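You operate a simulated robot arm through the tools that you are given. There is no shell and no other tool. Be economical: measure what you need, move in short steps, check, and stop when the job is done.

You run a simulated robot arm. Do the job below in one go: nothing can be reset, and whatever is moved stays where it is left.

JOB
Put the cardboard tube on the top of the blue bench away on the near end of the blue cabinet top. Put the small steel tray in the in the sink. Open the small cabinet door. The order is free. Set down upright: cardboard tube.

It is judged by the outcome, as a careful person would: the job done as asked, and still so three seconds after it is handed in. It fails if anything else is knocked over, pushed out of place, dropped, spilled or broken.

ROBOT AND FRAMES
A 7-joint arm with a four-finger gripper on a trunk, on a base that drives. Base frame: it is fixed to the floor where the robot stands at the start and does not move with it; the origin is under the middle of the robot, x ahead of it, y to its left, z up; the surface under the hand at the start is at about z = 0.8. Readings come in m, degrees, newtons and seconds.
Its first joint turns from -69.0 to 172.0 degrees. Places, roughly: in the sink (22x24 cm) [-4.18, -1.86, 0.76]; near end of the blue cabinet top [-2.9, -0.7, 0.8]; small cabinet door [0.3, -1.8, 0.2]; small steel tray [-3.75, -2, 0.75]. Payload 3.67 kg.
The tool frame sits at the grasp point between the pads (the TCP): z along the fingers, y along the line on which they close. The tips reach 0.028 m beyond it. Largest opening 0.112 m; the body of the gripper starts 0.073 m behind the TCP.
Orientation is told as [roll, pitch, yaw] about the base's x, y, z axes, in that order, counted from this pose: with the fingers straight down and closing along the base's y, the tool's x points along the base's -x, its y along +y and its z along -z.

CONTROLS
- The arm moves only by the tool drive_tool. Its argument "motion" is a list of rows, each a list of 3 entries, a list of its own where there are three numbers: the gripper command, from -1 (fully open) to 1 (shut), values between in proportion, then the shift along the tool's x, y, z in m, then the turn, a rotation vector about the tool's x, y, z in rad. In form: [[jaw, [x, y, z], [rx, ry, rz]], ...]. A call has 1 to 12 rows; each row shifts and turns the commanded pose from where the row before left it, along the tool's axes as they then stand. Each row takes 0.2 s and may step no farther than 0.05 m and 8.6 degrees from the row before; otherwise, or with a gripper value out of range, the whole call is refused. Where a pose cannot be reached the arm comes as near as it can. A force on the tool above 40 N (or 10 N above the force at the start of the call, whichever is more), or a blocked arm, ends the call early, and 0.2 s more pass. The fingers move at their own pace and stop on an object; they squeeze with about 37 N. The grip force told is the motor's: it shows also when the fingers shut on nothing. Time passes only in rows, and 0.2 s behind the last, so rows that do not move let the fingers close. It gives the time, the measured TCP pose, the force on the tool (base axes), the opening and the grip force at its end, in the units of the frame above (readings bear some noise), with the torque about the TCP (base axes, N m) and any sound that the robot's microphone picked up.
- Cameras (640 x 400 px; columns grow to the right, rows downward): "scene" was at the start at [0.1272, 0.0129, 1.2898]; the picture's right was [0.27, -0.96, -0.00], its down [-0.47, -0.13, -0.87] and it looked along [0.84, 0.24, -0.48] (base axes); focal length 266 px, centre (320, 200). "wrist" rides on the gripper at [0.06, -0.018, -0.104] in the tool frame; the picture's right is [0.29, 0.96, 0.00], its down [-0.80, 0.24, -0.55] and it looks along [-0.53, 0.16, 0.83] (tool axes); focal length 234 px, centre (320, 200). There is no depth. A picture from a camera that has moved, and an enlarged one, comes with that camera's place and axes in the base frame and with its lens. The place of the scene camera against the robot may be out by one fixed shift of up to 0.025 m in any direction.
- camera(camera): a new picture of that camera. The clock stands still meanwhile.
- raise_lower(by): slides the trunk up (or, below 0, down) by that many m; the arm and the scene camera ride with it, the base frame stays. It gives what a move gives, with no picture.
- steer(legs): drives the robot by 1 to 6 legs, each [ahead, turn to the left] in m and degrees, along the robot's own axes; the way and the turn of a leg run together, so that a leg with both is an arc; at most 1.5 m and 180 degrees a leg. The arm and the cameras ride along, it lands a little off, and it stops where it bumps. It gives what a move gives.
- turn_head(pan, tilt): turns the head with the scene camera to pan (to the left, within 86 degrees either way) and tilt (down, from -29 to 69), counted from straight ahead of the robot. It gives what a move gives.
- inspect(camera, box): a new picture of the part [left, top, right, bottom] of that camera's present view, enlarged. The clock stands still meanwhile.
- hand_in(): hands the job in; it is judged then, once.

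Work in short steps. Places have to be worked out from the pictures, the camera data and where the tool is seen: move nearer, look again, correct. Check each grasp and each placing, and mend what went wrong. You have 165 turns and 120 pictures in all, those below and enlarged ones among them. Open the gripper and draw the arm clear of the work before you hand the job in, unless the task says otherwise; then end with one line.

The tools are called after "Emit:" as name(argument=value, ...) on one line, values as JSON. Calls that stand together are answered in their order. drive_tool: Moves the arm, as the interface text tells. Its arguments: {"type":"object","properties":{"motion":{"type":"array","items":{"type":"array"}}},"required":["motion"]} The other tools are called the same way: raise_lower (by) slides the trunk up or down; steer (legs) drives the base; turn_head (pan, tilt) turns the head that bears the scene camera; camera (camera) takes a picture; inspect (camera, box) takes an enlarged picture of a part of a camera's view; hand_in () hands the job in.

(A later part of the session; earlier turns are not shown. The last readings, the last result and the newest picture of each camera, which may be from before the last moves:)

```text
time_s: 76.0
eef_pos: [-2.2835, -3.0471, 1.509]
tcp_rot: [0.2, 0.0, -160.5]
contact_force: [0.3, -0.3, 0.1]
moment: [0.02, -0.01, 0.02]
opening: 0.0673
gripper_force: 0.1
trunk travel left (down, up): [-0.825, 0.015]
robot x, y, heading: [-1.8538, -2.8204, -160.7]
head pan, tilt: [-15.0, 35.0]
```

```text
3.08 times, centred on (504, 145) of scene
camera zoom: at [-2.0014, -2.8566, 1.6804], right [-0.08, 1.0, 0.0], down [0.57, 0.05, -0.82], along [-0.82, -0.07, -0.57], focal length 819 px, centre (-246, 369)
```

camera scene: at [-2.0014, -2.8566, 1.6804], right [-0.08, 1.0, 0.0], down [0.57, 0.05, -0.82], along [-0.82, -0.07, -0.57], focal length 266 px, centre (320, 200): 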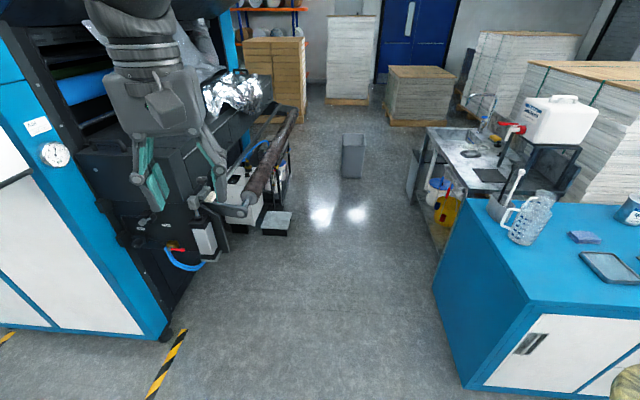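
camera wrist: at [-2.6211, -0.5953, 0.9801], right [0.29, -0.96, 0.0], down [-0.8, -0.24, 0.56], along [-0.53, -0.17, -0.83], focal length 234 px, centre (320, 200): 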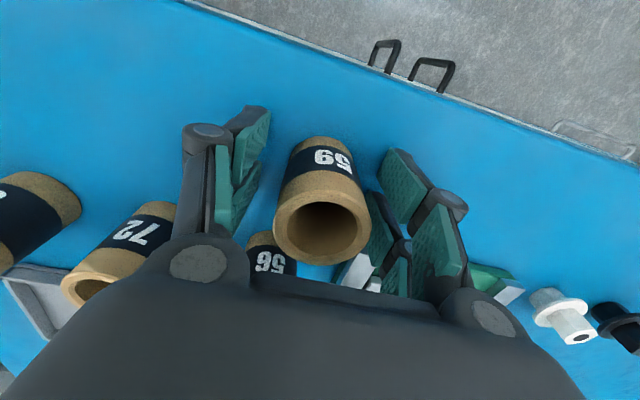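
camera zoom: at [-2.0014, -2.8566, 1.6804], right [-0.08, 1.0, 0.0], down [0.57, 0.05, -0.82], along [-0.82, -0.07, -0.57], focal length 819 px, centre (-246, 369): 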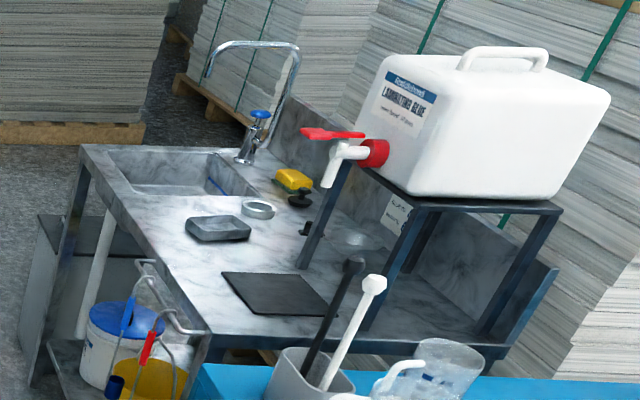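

Tray at about (-3.87, -1.91), sink basin at about (-4.2, -1.87), counter front edge y≈-2.1. I drive along the aisle to about (-3.95, -2.65) in two legs.

Emit:
steer(legs=[[0, -24], [1.2, 0]])

Emit:
turn_head(pan=-30, tilt=35)

Emit:
camera(camera="scene")

```text
time_s: 83.3
eef_pos: [-3.5182, -2.7792, 1.5099]
tcp_rot: [0.3, 0.1, 176.3]
contact_force: [-0.7, -0.5, 0.1]
moment: [0.02, -0.03, 0.02]
opening: 0.067
gripper_force: 0.1
trunk travel left (down, up): [-0.825, 0.015]
robot x, y, heading: [-3.0411, -2.7406, 176.2]
head pan, tilt: [-15.0, 35.0]
```

```text
time_s: 84.1
eef_pos: [-3.5179, -2.7791, 1.5095]
tcp_rot: [0.2, -0.2, 176.3]
contact_force: [0.4, 0.3, 0.2]
moment: [0.01, 0.01, -0.05]
opening: 0.067
gripper_force: 0.0
trunk travel left (down, up): [-0.825, 0.015]
robot x, y, heading: [-3.0356, -2.7377, 176.5]
head pan, tilt: [-30.0, 35.0]
```

```text
82 pictures are left
camera scene: at [-3.1711, -2.6998, 1.6804], right [0.55, 0.83, 0.0], down [0.48, -0.32, -0.82], along [-0.68, 0.45, -0.57], focal length 266 px, centre (320, 200)
```

scene: 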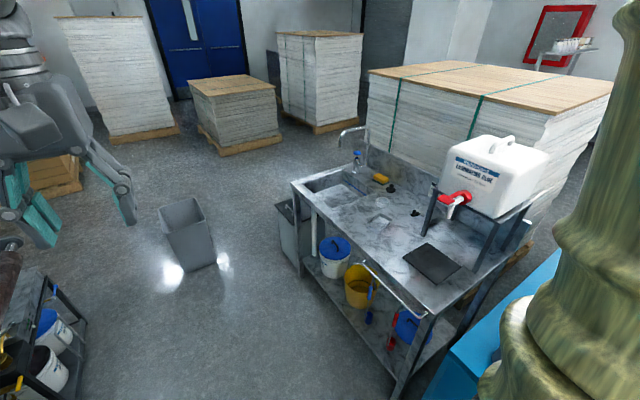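

Path is clear up to the bin at x≈-5. I drive 0.9 m and turn right to face the sink.

Emit:
steer(legs=[[0.85, 0], [0, -86]])

Emit:
turn_head(pan=0, tilt=45)

Emit:
camera(camera="scene")

Emit:
camera(camera="wrist")

```text
time_s: 92.3
eef_pos: [-3.9438, -2.2107, 1.509]
tcp_rot: [0.4, -0.1, 88.7]
contact_force: [0.1, 0.0, -0.8]
moment: [0.0, 0.0, -0.01]
opening: 0.0669
gripper_force: 0.1
trunk travel left (down, up): [-0.825, 0.015]
robot x, y, heading: [-3.8842, -2.6882, 88.8]
head pan, tilt: [-30.0, 35.0]
```

```text
time_s: 93.3
eef_pos: [-3.9438, -2.2113, 1.509]
tcp_rot: [0.3, -0.1, 88.7]
contact_force: [-0.5, 0.4, 0.8]
moment: [0.02, -0.03, 0.03]
opening: 0.0673
gripper_force: 0.1
trunk travel left (down, up): [-0.825, 0.015]
robot x, y, heading: [-3.8848, -2.6928, 88.8]
head pan, tilt: [0.0, 45.0]
```

```text
81 pictures are left
camera scene: at [-3.8922, -2.5703, 1.6656], right [1.0, -0.02, 0.0], down [-0.02, -0.71, -0.71], along [0.02, 0.71, -0.71], focal length 266 px, centre (320, 200)
```

scene: 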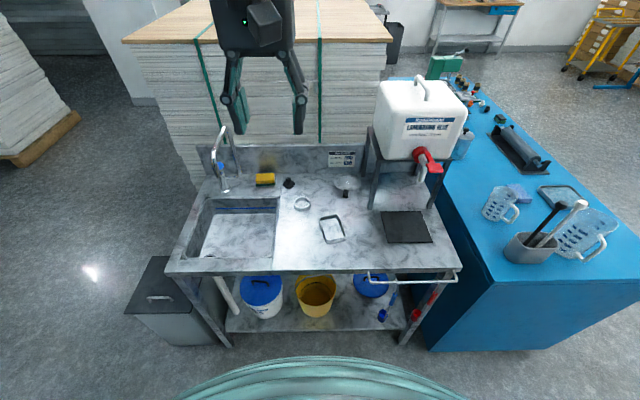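

```text
80 pictures are left
camera wrist: at [-3.9271, -2.2718, 1.6132], right [-0.96, -0.27, 0.0], down [-0.22, 0.8, 0.56], along [-0.15, 0.53, -0.83], focal length 234 px, centre (320, 200)
```

wrist: 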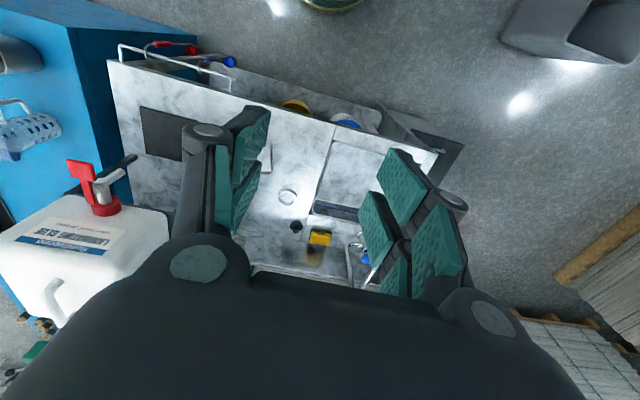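

Emit:
inspect(camera="scene", box=[190, 150, 382, 270])

```text
3.33 times, centred on (286, 210) of scene
camera zoom: at [-3.8922, -2.5703, 1.6656], right [1.0, -0.02, 0.0], down [-0.02, -0.71, -0.71], along [0.02, 0.71, -0.71], focal length 887 px, centre (433, 167)
```

zoom: 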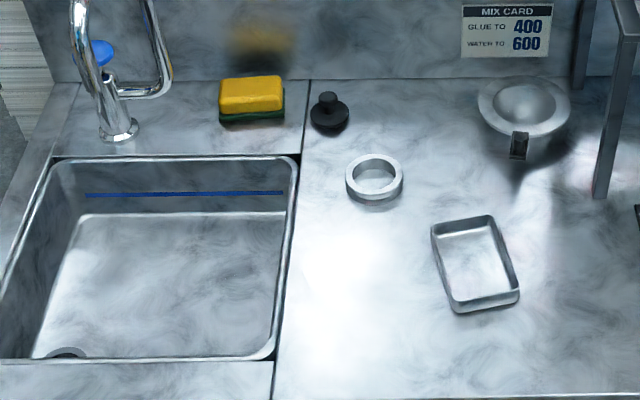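

The tray is about 7.6 × 13 cm, at about (-3.82, -1.87), long axis ~11° off y. I drive 0.1 m closer, lower the trunk, and turn the gripper to match.

Emit:
steer(legs=[[0.1, 0]])

Emit:
raise_lower(by=-0.38)

Emit:
drive_tool(motion=[[-1, [-0.03, -0.03, 0], [0, 0, -0.105]], [-1, [-0.03, -0.03, 0], [0, 0, -0.105]], [-1, [-0.03, -0.02, 0], [0, 0, 0]], [-1, [-0.04, 0, 0], [0, 0, 0]], [-1, [-0.04, 0, 0], [0, 0, 0]], [-1, [0, 0, 0], [0, 0, 0]]])

Emit:
camera(camera="wrist")

Emit:
camera(camera="scene")

```text
time_s: 94.4
eef_pos: [-3.9421, -2.1072, 1.5087]
tcp_rot: [0.2, 0.0, 88.7]
contact_force: [-0.1, -1.0, -0.7]
moment: [-0.06, 0.0, -0.03]
opening: 0.0671
gripper_force: 0.1
trunk travel left (down, up): [-0.825, 0.015]
robot x, y, heading: [-3.884, -2.5857, 88.6]
head pan, tilt: [0.0, 45.0]
```

```text
time_s: 98.1
eef_pos: [-3.9415, -2.1088, 1.1286]
tcp_rot: [0.3, 0.0, 88.7]
contact_force: [-0.8, 0.3, -0.2]
moment: [-0.03, 0.02, 0.0]
opening: 0.0673
gripper_force: 0.1
trunk travel left (down, up): [-0.445, 0.395]
robot x, y, heading: [-3.8814, -2.587, 89.0]
head pan, tilt: [0.0, 45.0]
```

```text
time_s: 99.5
eef_pos: [-3.8839, -1.9351, 1.1306]
tcp_rot: [0.3, -0.2, 100.6]
contact_force: [0.6, 1.0, -0.3]
moment: [0.0, 0.02, 0.0]
opening: 0.1119
gripper_force: 0.1
trunk travel left (down, up): [-0.445, 0.395]
robot x, y, heading: [-3.8853, -2.5872, 88.7]
head pan, tilt: [0.0, 45.0]
```

```text
78 pictures are left
camera wrist: at [-3.8556, -1.9919, 1.2339], right [-0.89, -0.46, 0.0], down [-0.38, 0.74, 0.56], along [-0.26, 0.49, -0.83], focal length 234 px, centre (320, 200)
```

wrist: 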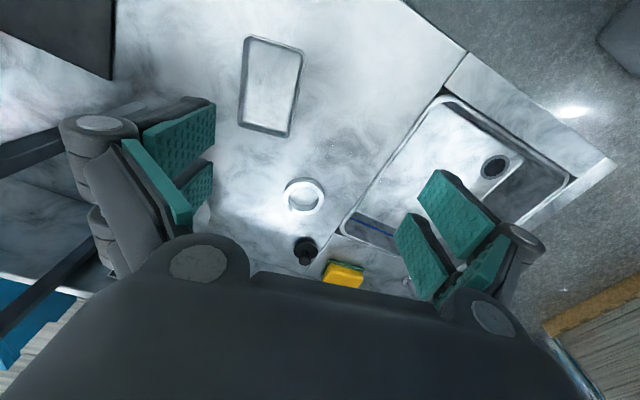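

```text
77 pictures are left
camera scene: at [-3.8898, -2.4687, 1.2856], right [1.0, -0.02, 0.0], down [-0.02, -0.71, -0.71], along [0.02, 0.71, -0.71], focal length 266 px, centre (320, 200)
```

scene: 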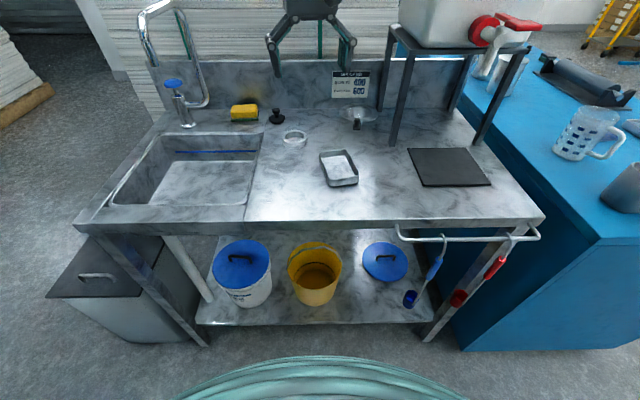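

Triangulated: tray at (-3.818, -1.915), z≈0.86, long axis ~13° off y. I move above it and down to z≈0.96.

Emit:
drive_tool(motion=[[-1, [-0.004, -0.035, 0], [0, 0, -0.03]], [-1, [-0.0035, -0.034, 0], [0, 0, 0]], [-1, [0, 0, 0.045], [0, 0, 0]], [-1, [0, 0, 0.045], [0, 0, 0]], [-1, [0, 0, 0.045], [0, 0, 0]], [-1, [0, 0, 0.035], [0, 0, 0]], [-1, [0, 0, 0], [0, 0, 0]]])

Emit:
camera(camera="wrist")

Emit:
inspect(camera="scene", box=[260, 90, 420, 190])

```text
time_s: 101.1
eef_pos: [-3.819, -1.9153, 0.9587]
tcp_rot: [0.3, -0.1, 102.5]
contact_force: [-0.9, -0.7, 0.7]
moment: [-0.01, 0.03, 0.0]
opening: 0.112
gripper_force: 0.1
trunk travel left (down, up): [-0.445, 0.395]
robot x, y, heading: [-3.8806, -2.5882, 88.8]
head pan, tilt: [0.0, 45.0]
```

```text
76 pictures are left
camera wrist: at [-3.7888, -1.9697, 1.062], right [-0.87, -0.49, 0.0], down [-0.4, 0.73, 0.56], along [-0.27, 0.48, -0.83], focal length 234 px, centre (320, 200)
```

wrist: 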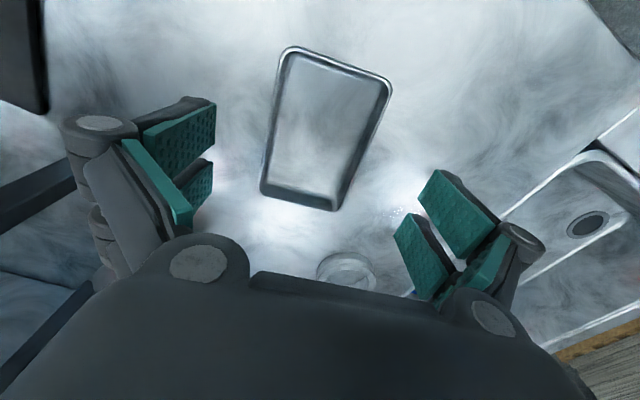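

```text
4.00 times, centred on (340, 140) of scene
camera zoom: at [-3.8901, -2.4683, 1.2856], right [1.0, -0.02, 0.0], down [-0.02, -0.71, -0.71], along [0.02, 0.71, -0.71], focal length 1064 px, centre (240, 440)
```

zoom: 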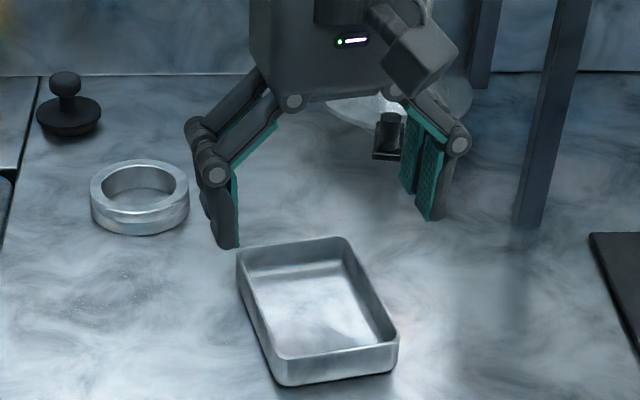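

TCP is centred on the tray and aligned. I descend 7 cm and check.

Emit:
drive_tool(motion=[[-1, [0, 0, 0.04], [0, 0, 0]], [-1, [0, 0, 0.03], [0, 0, 0]], [-1, [0, 0, 0], [0, 0, 0]]])

Emit:
inspect(camera="scene", box=[260, 90, 420, 190])

Emit:
camera(camera="wrist")

```text
time_s: 101.9
eef_pos: [-3.8189, -1.913, 0.8906]
tcp_rot: [0.3, 0.0, 102.4]
contact_force: [-0.5, -0.2, 0.2]
moment: [0.01, -0.02, -0.05]
opening: 0.1121
gripper_force: 0.0
trunk travel left (down, up): [-0.445, 0.395]
robot x, y, heading: [-3.8853, -2.5902, 88.7]
head pan, tilt: [0.0, 45.0]
```

```text
4.00 times, centred on (340, 140) of scene
camera zoom: at [-3.8901, -2.4683, 1.2856], right [1.0, -0.02, 0.0], down [-0.02, -0.71, -0.71], along [0.02, 0.71, -0.71], focal length 1064 px, centre (240, 440)
```

zoom: 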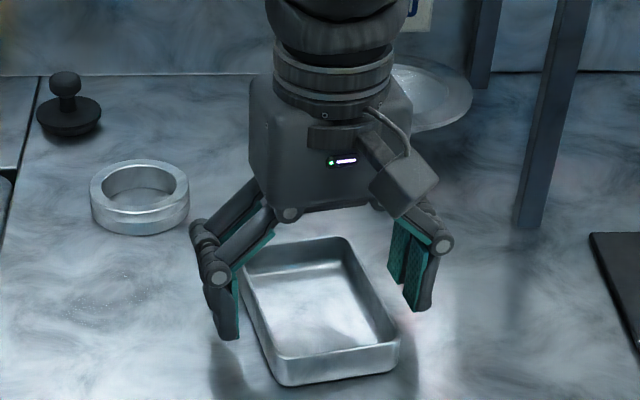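

```text
73 pictures are left
camera wrist: at [-3.7887, -1.9683, 0.9937], right [-0.87, -0.49, 0.0], down [-0.4, 0.73, 0.56], along [-0.27, 0.48, -0.83], focal length 234 px, centre (320, 200)
```

wrist: 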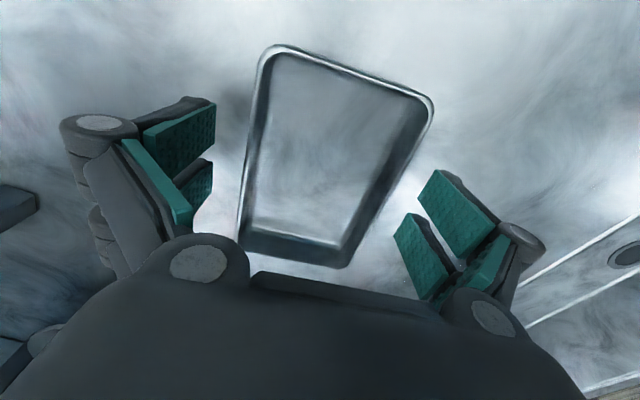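

Tips are still well above the counter by their reflections. I step down in small increments.

Emit:
drive_tool(motion=[[-1, [0, 0, 0.007], [0, 0, 0]], [-1, [0, 0, 0], [0, 0, 0]]])

Emit:
drive_tool(motion=[[-1, [0, 0, 0.005], [0, 0, 0]], [-1, [0, 0, 0], [0, 0, 0]]])

Emit:
drive_tool(motion=[[-1, [0, 0, 0.004], [0, 0, 0]], [-1, [0, 0, 0], [0, 0, 0]]])

Emit:
inspect(camera="scene", box=[260, 90, 420, 190])

```text
time_s: 102.5
eef_pos: [-3.8204, -1.9133, 0.8825]
tcp_rot: [0.3, -0.2, 102.5]
contact_force: [-0.1, -0.5, -0.5]
moment: [-0.04, 0.02, 0.02]
opening: 0.1119
gripper_force: 0.1
trunk travel left (down, up): [-0.445, 0.395]
robot x, y, heading: [-3.8816, -2.5866, 89.1]
head pan, tilt: [0.0, 45.0]
```

```text
time_s: 103.1
eef_pos: [-3.8193, -1.9133, 0.8781]
tcp_rot: [0.2, -0.1, 102.5]
contact_force: [0.7, -0.3, 1.0]
moment: [0.01, -0.01, -0.01]
opening: 0.1118
gripper_force: 0.1
trunk travel left (down, up): [-0.445, 0.395]
robot x, y, heading: [-3.8829, -2.5875, 88.9]
head pan, tilt: [0.0, 45.0]
```

```text
time_s: 103.7
eef_pos: [-3.8192, -1.9125, 0.8749]
tcp_rot: [0.3, -0.2, 102.4]
contact_force: [0.2, -0.3, -0.2]
moment: [-0.02, -0.01, -0.01]
opening: 0.112
gripper_force: 0.1
trunk travel left (down, up): [-0.445, 0.395]
robot x, y, heading: [-3.8815, -2.5858, 88.7]
head pan, tilt: [0.0, 45.0]
```

```text
4.00 times, centred on (340, 140) of scene
camera zoom: at [-3.8901, -2.4681, 1.2855], right [1.0, -0.02, 0.0], down [-0.02, -0.71, -0.71], along [0.02, 0.71, -0.71], focal length 1064 px, centre (240, 440)
```

zoom: 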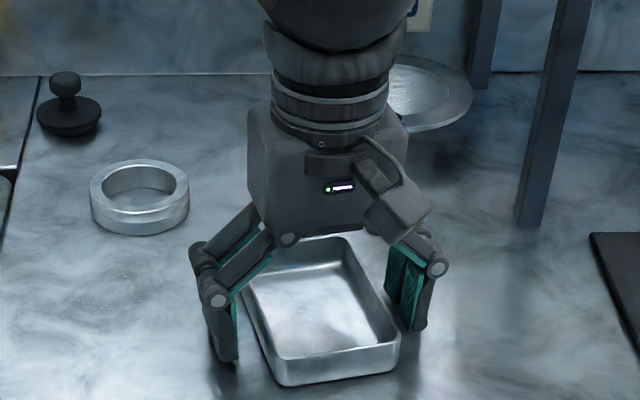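

No contact yet; I continue down in 4 mm steps.

Emit:
drive_tool(motion=[[-1, [0, 0, 0.004], [0, 0, 0]], [-1, [0, 0, 0], [0, 0, 0]]])

Emit:
drive_tool(motion=[[-1, [0, 0, 0.004], [0, 0, 0]], [-1, [0, 0, 0], [0, 0, 0]]])

Emit:
drive_tool(motion=[[-1, [0, 0, 0.004], [0, 0, 0]], [-1, [0, 0, 0], [0, 0, 0]]])

Emit:
camera(camera="wrist")

Emit:
inspect(camera="scene", box=[260, 90, 420, 190])

```text
time_s: 104.3
eef_pos: [-3.8201, -1.9129, 0.8688]
tcp_rot: [0.4, -0.1, 102.5]
contact_force: [0.4, 0.5, 1.7]
moment: [-0.05, -0.1, 0.0]
opening: 0.1123
gripper_force: 0.0
trunk travel left (down, up): [-0.445, 0.395]
robot x, y, heading: [-3.8832, -2.5897, 88.5]
head pan, tilt: [0.0, 45.0]
```

```text
time_s: 104.9
eef_pos: [-3.8187, -1.9137, 0.8682]
tcp_rot: [0.3, -0.4, 102.5]
contact_force: [4.7, 12.5, 35.7]
moment: [-0.24, -1.3, 0.46]
opening: 0.1126
gripper_force: 0.1
trunk travel left (down, up): [-0.445, 0.395]
robot x, y, heading: [-3.8826, -2.5844, 88.7]
head pan, tilt: [0.0, 45.0]
```

```text
time_s: 105.2
eef_pos: [-3.8195, -1.9126, 0.869]
tcp_rot: [0.2, -0.5, 102.5]
contact_force: [0.9, -7.5, 21.5]
moment: [-0.43, -0.41, 0.05]
opening: 0.1124
gripper_force: 0.1
trunk travel left (down, up): [-0.445, 0.395]
robot x, y, heading: [-3.8831, -2.5915, 88.6]
head pan, tilt: [0.0, 45.0]
stopped in row 1: the force on the tool passed its limit at 52 N (the readings are from after the stop); the commanded pose is now the measured one
```

```text
71 pictures are left
camera wrist: at [-3.789, -1.969, 0.9723], right [-0.87, -0.49, 0.0], down [-0.4, 0.72, 0.56], along [-0.28, 0.49, -0.83], focal length 234 px, centre (320, 200)
```

wrist: 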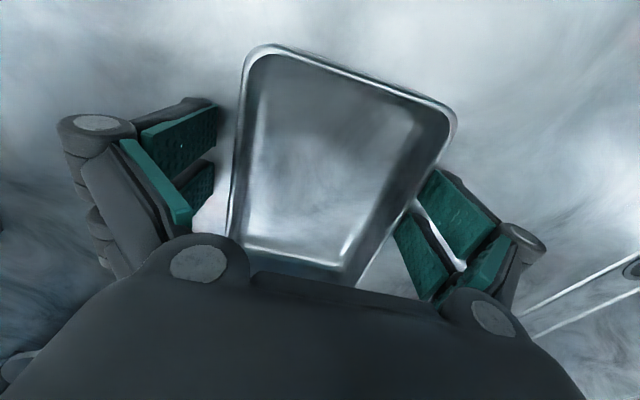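

```text
4.00 times, centred on (340, 140) of scene
camera zoom: at [-3.8901, -2.4702, 1.2856], right [1.0, -0.02, 0.0], down [-0.02, -0.71, -0.71], along [0.02, 0.71, -0.71], focal length 1064 px, centre (240, 440)
```

zoom: 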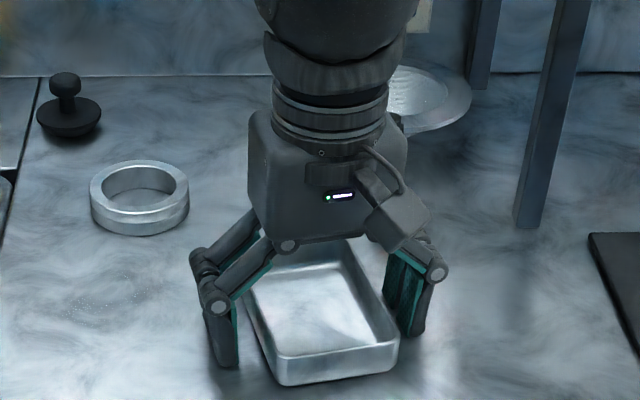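

Tips touch the counter (z≈0.841). I lift 4 mm and close on the tray.

Emit:
drive_tool(motion=[[-1, [0, 0, -0.005], [0, 0, 0]], [-0.6, [0, 0, 0], [0, 0, 0]], [-0.4, [0, 0, 0], [0, 0, 0]], [-0.2, [0, 0, 0], [0, 0, 0]], [0, [0, 0, 0], [0, 0, 0]], [0.5, [0, 0, 0], [0, 0, 0]], [1, [0, 0, 0], [0, 0, 0]]])

Emit:
camera(camera="wrist")

```text
time_s: 106.2
eef_pos: [-3.8152, -1.9104, 0.879]
tcp_rot: [0.0, -1.0, 102.5]
contact_force: [12.3, -1.6, 42.4]
moment: [-0.81, -1.58, 0.32]
opening: 0.0896
gripper_force: 20.9
trunk travel left (down, up): [-0.445, 0.395]
robot x, y, heading: [-3.8847, -2.5871, 88.5]
head pan, tilt: [0.0, 45.0]
stopped in row 4: the force on the tool passed its limit at 44 N (the readings are from after the stop); the commanded pose is now the measured one
```

```text
69 pictures are left
camera wrist: at [-3.7851, -1.9678, 0.9817], right [-0.87, -0.49, 0.0], down [-0.4, 0.72, 0.57], along [-0.27, 0.5, -0.82], focal length 234 px, centre (320, 200)
```

wrist: 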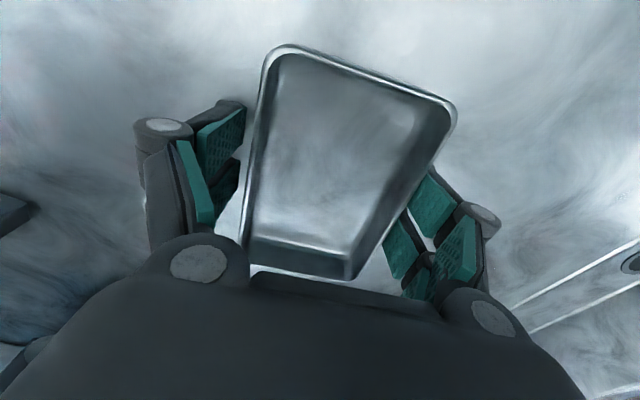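

The fingers reach lower as they close, pressing on the counter. I raise 8 mm and close again gradually.

Emit:
drive_tool(motion=[[-0.6, [0, 0, -0.008], [0, 0, 0]], [-0.5, [0, 0, 0], [0, 0, 0]], [-0.4, [0, 0, -0.002], [0, 0, 0]], [-0.3, [0, 0, 0], [0, 0, 0]], [-0.1, [0, 0, 0], [0, 0, 0]], [0.3, [0, 0, 0], [0, 0, 0]], [1, [0, 0, 0], [0, 0, 0]]])

Emit:
camera(camera="wrist")

Emit:
inspect(camera="scene", box=[260, 90, 420, 190])

```text
time_s: 107.8
eef_pos: [-3.8164, -1.9098, 0.8845]
tcp_rot: [0.1, -0.6, 102.4]
contact_force: [-0.7, 0.0, -2.4]
moment: [0.03, -0.04, -0.01]
opening: 0.0797
gripper_force: 37.0
trunk travel left (down, up): [-0.445, 0.395]
robot x, y, heading: [-3.8815, -2.5885, 88.8]
head pan, tilt: [0.0, 45.0]
```

```text
68 pictures are left
camera wrist: at [-3.7866, -1.9665, 0.9872], right [-0.87, -0.49, 0.0], down [-0.4, 0.72, 0.56], along [-0.27, 0.49, -0.83], focal length 234 px, centre (320, 200)
```

wrist: 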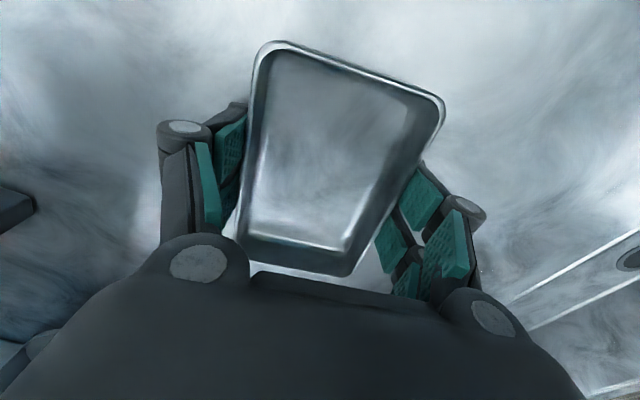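

```text
4.00 times, centred on (340, 140) of scene
camera zoom: at [-3.8899, -2.4678, 1.2855], right [1.0, -0.02, 0.0], down [-0.02, -0.71, -0.71], along [0.02, 0.71, -0.71], focal length 1064 px, centre (240, 440)
```

zoom: 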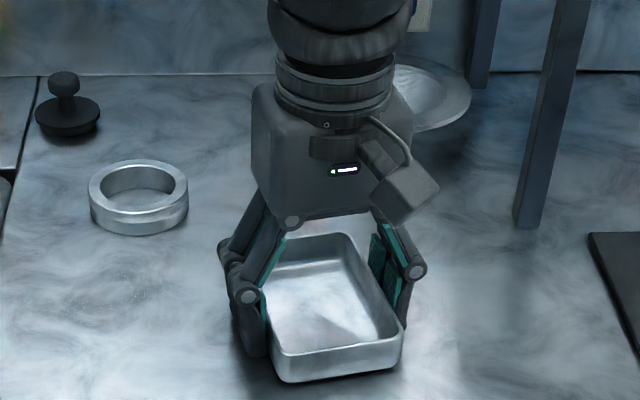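

Gripped at 8.0 cm. I lift and check.

Emit:
drive_tool(motion=[[1, [0, 0, -0.01], [0, 0, 0]], [1, [0, 0, -0.03], [0, 0, 0]], [1, [0, 0, -0.04], [0, 0, 0]], [1, [0, 0, -0.04], [0, 0, 0]], [1, [0, 0, -0.04], [0, 0, 0]], [1, [0, 0, 0], [0, 0, 0]]])

Emit:
camera(camera="scene")

Emit:
camera(camera="wrist")

```text
time_s: 109.2
eef_pos: [-3.8167, -1.9117, 1.045]
tcp_rot: [0.1, -0.6, 102.4]
contact_force: [-0.6, 0.6, -1.5]
moment: [-0.02, -0.02, 0.02]
opening: 0.0796
gripper_force: 36.8
trunk travel left (down, up): [-0.445, 0.395]
robot x, y, heading: [-3.8809, -2.5881, 88.7]
head pan, tilt: [0.0, 45.0]
```

```text
66 pictures are left
camera scene: at [-3.8899, -2.4674, 1.2854], right [1.0, -0.02, 0.0], down [-0.02, -0.71, -0.71], along [0.02, 0.71, -0.71], focal length 266 px, centre (320, 200)
```

scene: 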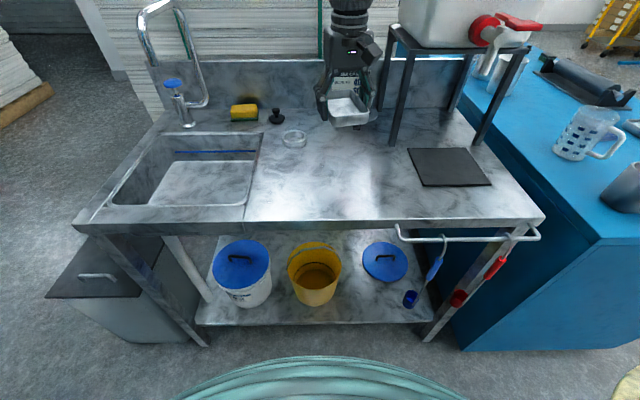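

```text
65 pictures are left
camera wrist: at [-3.7867, -1.9674, 1.1475], right [-0.87, -0.49, 0.0], down [-0.4, 0.72, 0.56], along [-0.27, 0.49, -0.83], focal length 234 px, centre (320, 200)
```

wrist: 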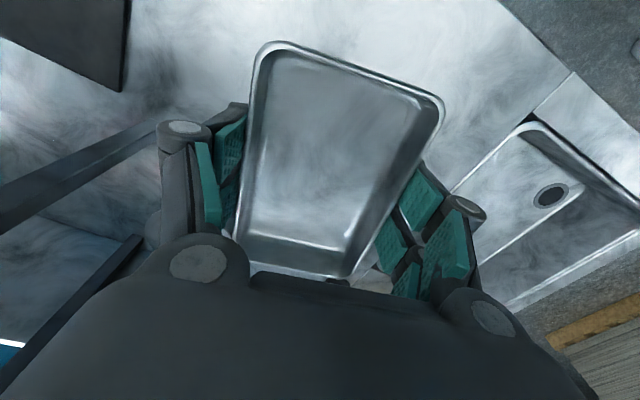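

The tray is lifted level. Before moving over the sink I look closely at the tap's spout.

Emit:
inspect(camera="scene", box=[90, 0, 290, 125])

```text
3.20 times, centred on (190, 62) of scene
camera zoom: at [-3.8899, -2.4674, 1.2854], right [1.0, -0.02, 0.0], down [-0.02, -0.71, -0.71], along [0.02, 0.71, -0.71], focal length 851 px, centre (736, 640)
```

zoom: 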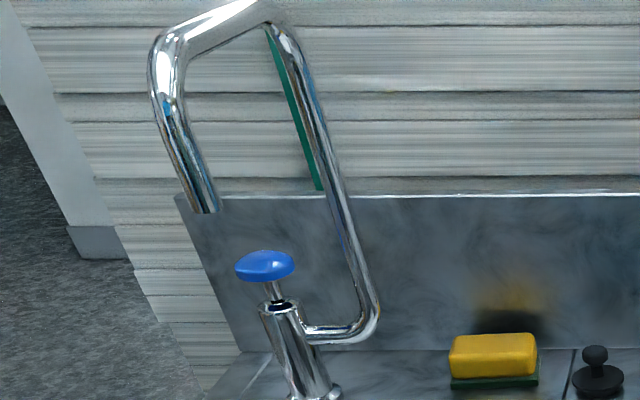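

Spout outlet is near (-4.28, -1.72), over the back of the basin; the basin opening spans x -4.385..-4.06, y -2.02..-1.715. I carry the tray over to (-4.20, -1.89), squaring the gripper.

Emit:
drive_tool(motion=[[1, [-0.002, 0.02, 0], [0, 0, 0.07]], [1, [-0.002, 0.03, 0], [0, 0, 0.07]], [1, [-0.002, 0.042, 0], [0, 0, 0.068]], [1, [-0.002, 0.042, 0], [0, 0, 0]], [1, [-0.002, 0.042, 0], [0, 0, 0]], [1, [0, 0.042, 0], [0, 0, 0]], [1, [0, 0.042, 0], [0, 0, 0]], [1, [0, 0.042, 0], [0, 0, 0]], [1, [0, 0.042, 0], [0, 0, 0]], [1, [0, 0.036, 0], [0, 0, 0]], [1, [0, 0, 0], [0, 0, 0]]])

Emit:
camera(camera="scene")

Emit:
camera(camera="wrist")

```text
time_s: 111.4
eef_pos: [-4.1398, -1.8916, 1.1276]
tcp_rot: [6.7, -1.9, 87.0]
contact_force: [0.8, 1.1, -0.5]
moment: [-0.01, -0.04, -0.03]
opening: 0.0798
gripper_force: 36.8
trunk travel left (down, up): [-0.445, 0.395]
robot x, y, heading: [-3.8827, -2.5858, 88.6]
head pan, tilt: [0.0, 45.0]
stopped in row 11: the force on the tool passed its limit at 59 N (the readings are from after the stop); the commanded pose is now the measured one
```

```text
63 pictures are left
camera scene: at [-3.8899, -2.4676, 1.2855], right [1.0, -0.02, 0.0], down [-0.02, -0.71, -0.71], along [0.02, 0.71, -0.71], focal length 266 px, centre (320, 200)
```

scene: 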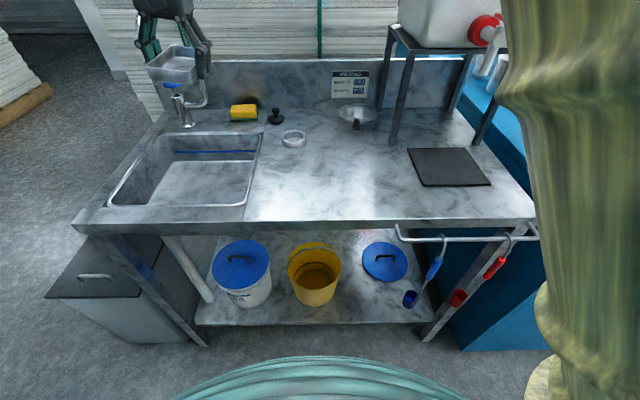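

```text
62 pictures are left
camera wrist: at [-4.1142, -1.9564, 1.226], right [-0.97, -0.24, 0.1], down [-0.13, 0.79, 0.6], along [-0.23, 0.57, -0.79], focal length 234 px, centre (320, 200)
```

wrist: 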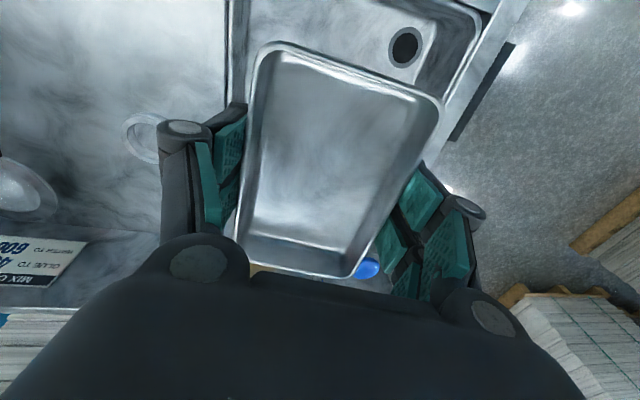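

The hand was deflected upward and tilted; possibly the hand met the spout or a joint limit. I zoom in before any move.

Emit:
inspect(camera="scene", box=[90, 0, 290, 125])

```text
3.20 times, centred on (190, 62) of scene
camera zoom: at [-3.8899, -2.4676, 1.2855], right [1.0, -0.02, 0.0], down [-0.02, -0.71, -0.71], along [0.02, 0.71, -0.71], focal length 851 px, centre (736, 640)
```

zoom: 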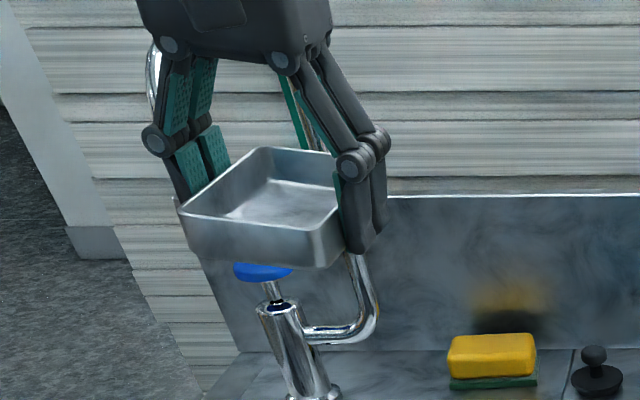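

No part seems touched now (force ≈0) and the tap looks unmoved. I back off to the right, correct the tilt, and see whether the arm follows properly.

Emit:
drive_tool(motion=[[1, [0, -0.03, 0], [0.04, 0.01, 0]], [1, [0, -0.03, 0], [0.04, 0.01, 0]], [1, [0, -0.02, 0], [0.037, 0.013, 0]], [1, [0, 0, 0], [0, 0, 0]]])

Emit:
camera(camera="scene")

```text
time_s: 112.4
eef_pos: [-4.0621, -1.8959, 1.1184]
tcp_rot: [-0.3, 0.0, 87.4]
contact_force: [0.2, -0.9, -1.4]
moment: [-0.05, -0.02, 0.01]
opening: 0.0797
gripper_force: 36.3
trunk travel left (down, up): [-0.445, 0.395]
robot x, y, heading: [-3.8841, -2.5881, 88.8]
head pan, tilt: [0.0, 45.0]
```

```text
60 pictures are left
camera scene: at [-3.89, -2.4677, 1.2855], right [1.0, -0.02, 0.0], down [-0.02, -0.71, -0.71], along [0.02, 0.71, -0.71], focal length 266 px, centre (320, 200)
```

scene: 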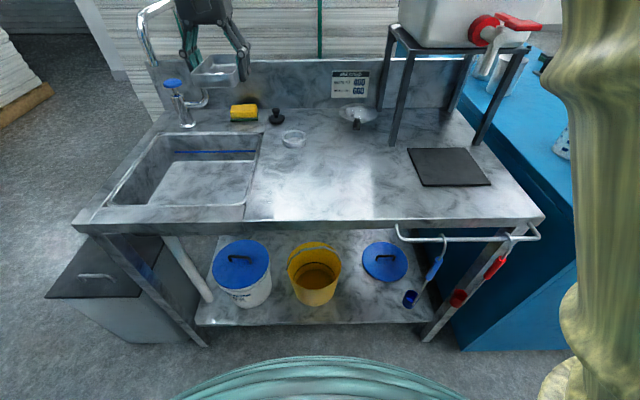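

The arm follows again. Rather than reach sideways, I swing the tray over the basin by turning the base 11° left.

Emit:
steer(legs=[[0, 11]])

Emit:
camera(camera="scene")

Emit:
camera(camera="wrist")

```text
time_s: 113.5
eef_pos: [-4.1507, -1.9259, 1.1163]
tcp_rot: [-1.0, 0.3, 94.7]
contact_force: [3.7, 0.6, -1.4]
moment: [-0.01, 0.0, -0.2]
opening: 0.0801
gripper_force: 36.9
trunk travel left (down, up): [-0.445, 0.395]
robot x, y, heading: [-3.882, -2.586, 96.5]
head pan, tilt: [0.0, 45.0]
stopped in leg 1: the force on the tool passed its limit at 62 N (the readings are from after the stop); the commanded pose is now the measured one
```

```text
59 pictures are left
camera scene: at [-3.9079, -2.4687, 1.2855], right [0.99, 0.11, 0.0], down [0.08, -0.7, -0.71], along [-0.08, 0.7, -0.71], focal length 266 px, centre (320, 200)
```

scene: 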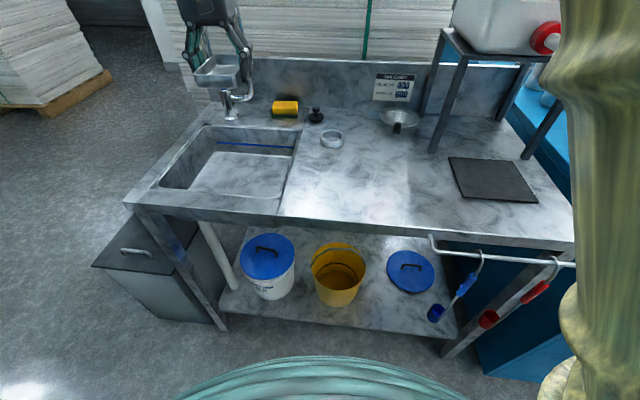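

```text
58 pictures are left
camera wrist: at [-4.1303, -1.9855, 1.2197], right [-0.93, -0.37, -0.02], down [-0.31, 0.78, 0.55], along [-0.19, 0.51, -0.84], focal length 234 px, centre (320, 200)
```

wrist: 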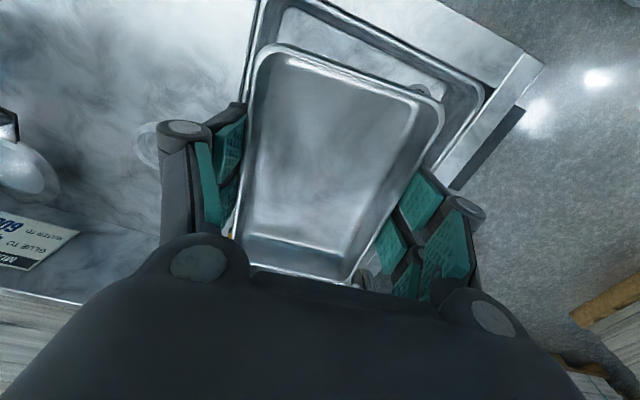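

There is a real obstruction on the hand's left: the spout must reach farther forward than I thought. I inspect the contact.

Emit:
inspect(camera="scene", box=[140, 0, 300, 100])

Emit:
turn_head(pan=10, tilt=15)

Emit:
camera(camera="scene")

```text
4.00 times, centred on (220, 50) of scene
camera zoom: at [-3.9079, -2.4687, 1.2855], right [0.99, 0.11, 0.0], down [0.08, -0.7, -0.71], along [-0.08, 0.7, -0.71], focal length 1064 px, centre (720, 800)
```

zoom: 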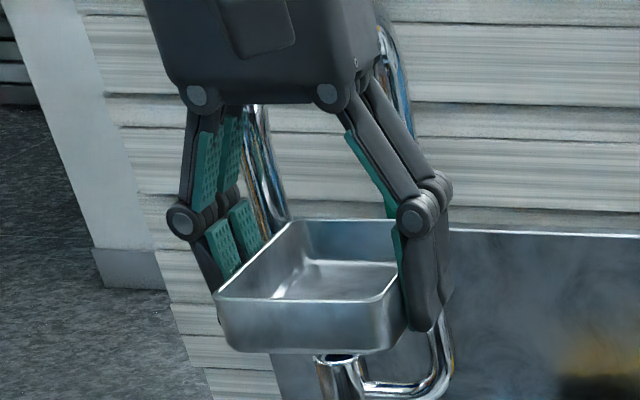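

```text
time_s: 114.4
eef_pos: [-4.15, -1.9277, 1.1152]
tcp_rot: [-1.0, 0.1, 94.8]
contact_force: [6.3, 1.4, -3.6]
moment: [-0.13, -0.13, -0.36]
opening: 0.0799
gripper_force: 37.5
trunk travel left (down, up): [-0.445, 0.395]
robot x, y, heading: [-3.8834, -2.5873, 96.6]
head pan, tilt: [10.0, 15.0]
```

```text
56 pictures are left
camera scene: at [-3.9247, -2.4596, 1.3322], right [0.96, 0.28, 0.0], down [0.07, -0.25, -0.97], along [-0.27, 0.93, -0.26], focal length 266 px, centre (320, 200)
```

scene: 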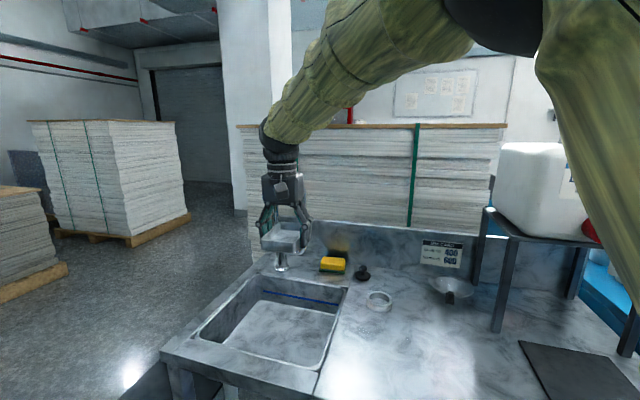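

The spout triangulates to (-4.29, -1.72, 1.04), which doesn't obviously touch. I zoom the wrist camera and the current scene to find the contact.

Emit:
inspect(camera="wrist", box=[220, 200, 476, 360])

Emit:
inspect(camera="scene", box=[210, 130, 370, 290])

```text
2.50 times, centred on (348, 280) of wrist
camera zoom: at [-4.1301, -1.9854, 1.2198], right [-0.93, -0.37, -0.02], down [-0.31, 0.78, 0.55], along [-0.19, 0.51, -0.84], focal length 585 px, centre (250, 0)
```

zoom: 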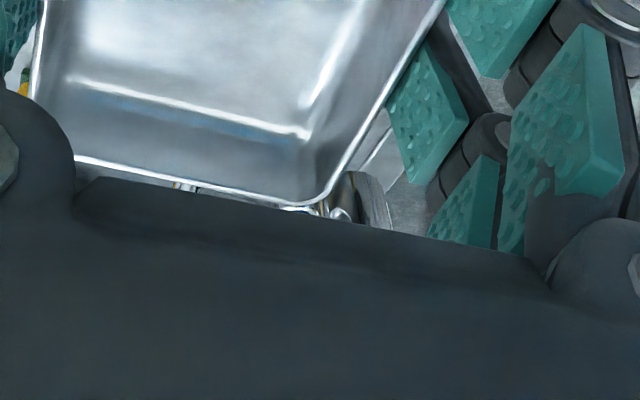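

```text
2.50 times, centred on (290, 210) of scene
camera zoom: at [-3.9247, -2.4596, 1.3322], right [0.96, 0.28, 0.0], down [0.07, -0.25, -0.97], along [-0.27, 0.93, -0.26], focal length 665 px, centre (395, 175)
```

zoom: 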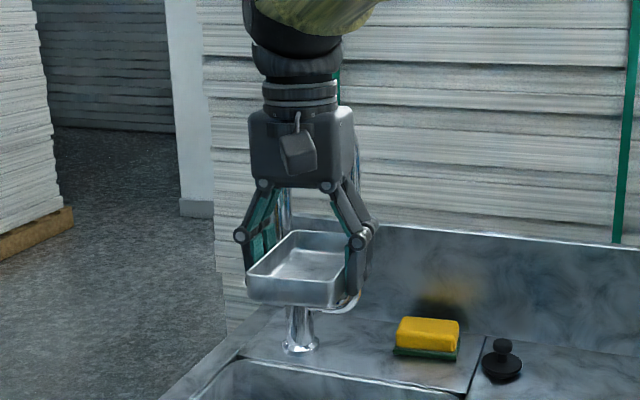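

The wrist view shows the spout's outlet just behind the tray's rear-left corner, about (-4.24, -1.82, 1.07) — that is the contact. I back away toward −y, then lower beneath the spout level.

Emit:
drive_tool(motion=[[1, [0.02, -0.004, 0], [0, 0, 0]], [1, [0.025, -0.003, 0], [0.017, 0, 0.04]], [1, [0, 0, 0.03], [0, 0, 0.04]], [1, [0, 0, 0.04], [0, 0, 0]], [1, [0, 0, 0.04], [0, 0, 0]], [1, [0, 0, 0], [0, 0, 0]]])

Emit:
camera(camera="wrist")

Emit:
camera(camera="scene")

```text
time_s: 115.8
eef_pos: [-4.1332, -1.97, 1.0272]
tcp_rot: [-0.1, -0.7, 89.8]
contact_force: [0.9, 0.5, -1.9]
moment: [-0.01, -0.03, 0.0]
opening: 0.0799
gripper_force: 37.2
trunk travel left (down, up): [-0.445, 0.395]
robot x, y, heading: [-3.8805, -2.5885, 96.4]
head pan, tilt: [10.0, 15.0]
```

```text
53 pictures are left
camera wrist: at [-4.1158, -2.0317, 1.1312], right [-0.96, -0.28, 0.0], down [-0.24, 0.79, 0.56], along [-0.16, 0.54, -0.83], focal length 234 px, centre (320, 200)
```

wrist: 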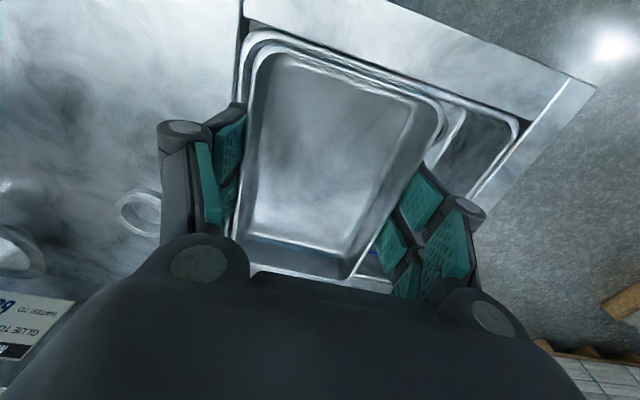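

```text
52 pictures are left
camera scene: at [-3.9253, -2.4601, 1.3324], right [0.96, 0.28, 0.0], down [0.07, -0.25, -0.97], along [-0.27, 0.93, -0.26], focal length 266 px, centre (320, 200)
```

scene: 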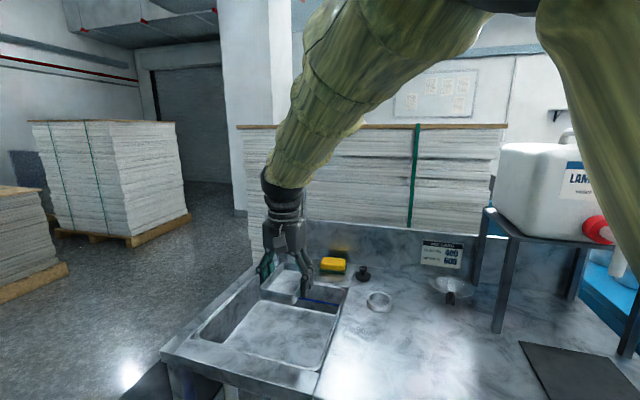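

Clear now. I lower to z≈0.97, then shift to (-4.17, -1.925) over the basin beneath the spout.

Emit:
drive_tool(motion=[[1, [0, 0, 0.03], [0, 0, 0]], [1, [0, 0.02, 0.025], [0, 0, 0]], [1, [-0.02, 0.018, 0], [0, 0, 0]], [1, [-0.025, 0, 0], [0, 0, 0]], [1, [0, 0, 0], [0, 0, 0]]])

Emit:
turn_head(pan=10, tilt=40)

Emit:
camera(camera="scene")

Emit:
camera(camera="wrist")

```text
time_s: 117.2
eef_pos: [-4.1408, -1.9018, 1.0162]
tcp_rot: [4.8, -0.4, 87.1]
contact_force: [-0.8, -1.4, -1.0]
moment: [0.0, 0.03, 0.01]
opening: 0.0795
gripper_force: 36.9
trunk travel left (down, up): [-0.445, 0.395]
robot x, y, heading: [-3.8811, -2.5847, 96.3]
head pan, tilt: [10.0, 15.0]
stopped in row 5: the arm was blocked; the commanded pose is now the measured one
```

```text
time_s: 118.1
eef_pos: [-4.1429, -1.9011, 1.0136]
tcp_rot: [4.8, -0.2, 87.1]
contact_force: [0.5, 0.5, -1.3]
moment: [0.0, -0.05, -0.01]
opening: 0.0797
gripper_force: 36.8
trunk travel left (down, up): [-0.445, 0.395]
robot x, y, heading: [-3.8828, -2.585, 96.7]
head pan, tilt: [10.0, 40.0]
```

```text
51 pictures are left
camera scene: at [-3.923, -2.4679, 1.2929], right [0.96, 0.28, 0.0], down [0.18, -0.62, -0.77], along [-0.22, 0.73, -0.64], focal length 266 px, centre (320, 200)
```

scene: 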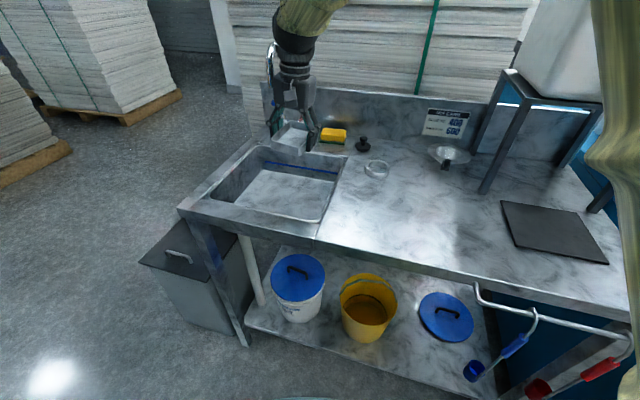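

```text
50 pictures are left
camera wrist: at [-4.12, -1.9639, 1.115], right [-0.97, -0.24, 0.08], down [-0.15, 0.8, 0.58], along [-0.2, 0.55, -0.81], focal length 234 px, centre (320, 200)
```

wrist: 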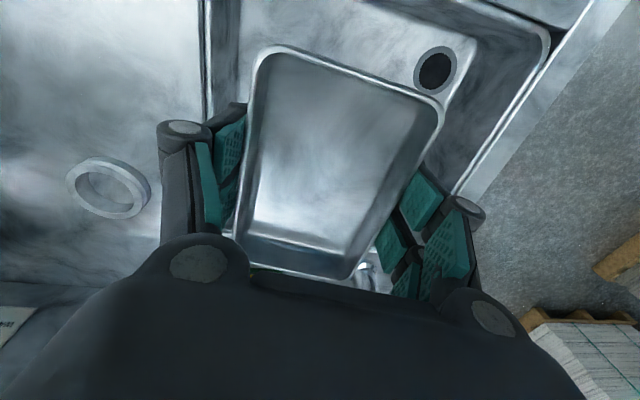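

The arm was blocked without tool force, so a wrist link is likely touching the spout. I zoom to see.

Emit:
inspect(camera="scene", box=[230, 0, 390, 160])

```text
2.50 times, centred on (310, 80) of scene
camera zoom: at [-3.923, -2.4679, 1.2929], right [0.96, 0.28, 0.0], down [0.18, -0.62, -0.77], along [-0.22, 0.73, -0.64], focal length 665 px, centre (345, 500)
```

zoom: 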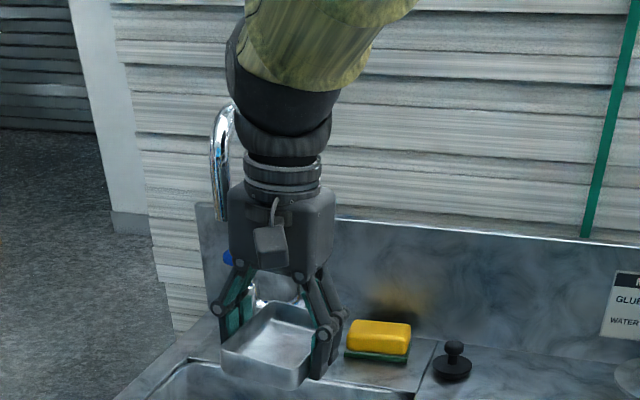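

Blocked consistently near x≈-4.14. I need a precise fix on the spout: I back the hand away to the right and front, then look from a raised trunk.

Emit:
drive_tool(motion=[[1, [0.02, -0.03, 0], [0.04, 0, 0]], [1, [0.02, -0.03, 0], [0.04, 0, -0.03]], [1, [0.02, -0.04, 0], [0, 0, -0.025]], [1, [0, -0.04, 0], [0, 0, 0]], [1, [0, 0, 0], [0, 0, 0]]])

Emit:
inspect(camera="scene", box=[210, 0, 370, 160])

Emit:
raise_lower(by=0.39)

Emit:
inspect(camera="scene", box=[210, 60, 370, 220])

Emit:
camera(camera="scene")

```text
time_s: 119.3
eef_pos: [-4.0071, -1.9667, 1.0073]
tcp_rot: [-0.3, -0.4, 90.5]
contact_force: [-0.5, 0.1, 0.1]
moment: [-0.01, 0.0, -0.01]
opening: 0.0798
gripper_force: 37.1
trunk travel left (down, up): [-0.445, 0.395]
robot x, y, heading: [-3.8848, -2.5901, 96.5]
head pan, tilt: [10.0, 40.0]
```

```text
2.50 times, centred on (290, 80) of scene
camera zoom: at [-3.9234, -2.4682, 1.2928], right [0.96, 0.28, 0.0], down [0.18, -0.62, -0.77], along [-0.22, 0.73, -0.64], focal length 665 px, centre (395, 500)
```

zoom: 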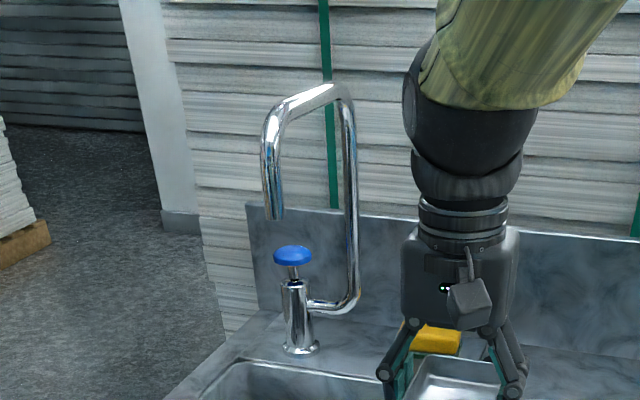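

```text
time_s: 123.0
eef_pos: [-4.007, -1.9664, 1.3969]
tcp_rot: [-0.1, -0.4, 90.4]
contact_force: [0.1, -0.6, -2.5]
moment: [-0.02, 0.0, -0.01]
opening: 0.0798
gripper_force: 36.5
trunk travel left (down, up): [-0.835, 0.005]
robot x, y, heading: [-3.8799, -2.587, 96.3]
head pan, tilt: [10.0, 40.0]
```

```text
2.50 times, centred on (290, 140) of scene
camera zoom: at [-3.9228, -2.4678, 1.6827], right [0.96, 0.28, 0.0], down [0.18, -0.62, -0.77], along [-0.22, 0.73, -0.64], focal length 665 px, centre (395, 350)
```

zoom: 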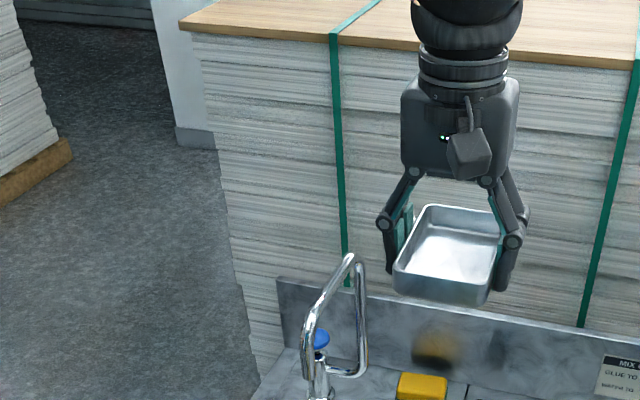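

```text
46 pictures are left
camera scene: at [-3.9228, -2.4678, 1.6827], right [0.96, 0.28, 0.0], down [0.18, -0.62, -0.77], along [-0.22, 0.73, -0.64], focal length 266 px, centre (320, 200)
```

scene: 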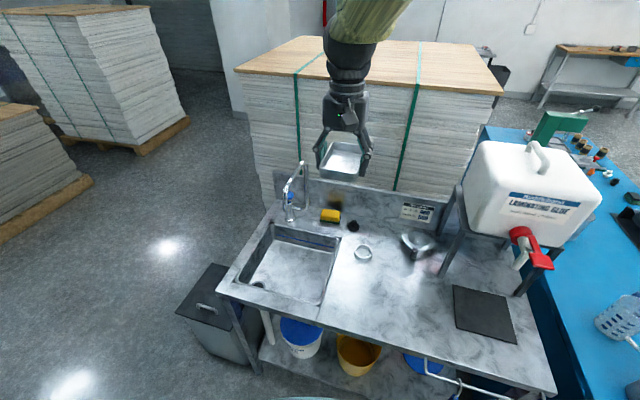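

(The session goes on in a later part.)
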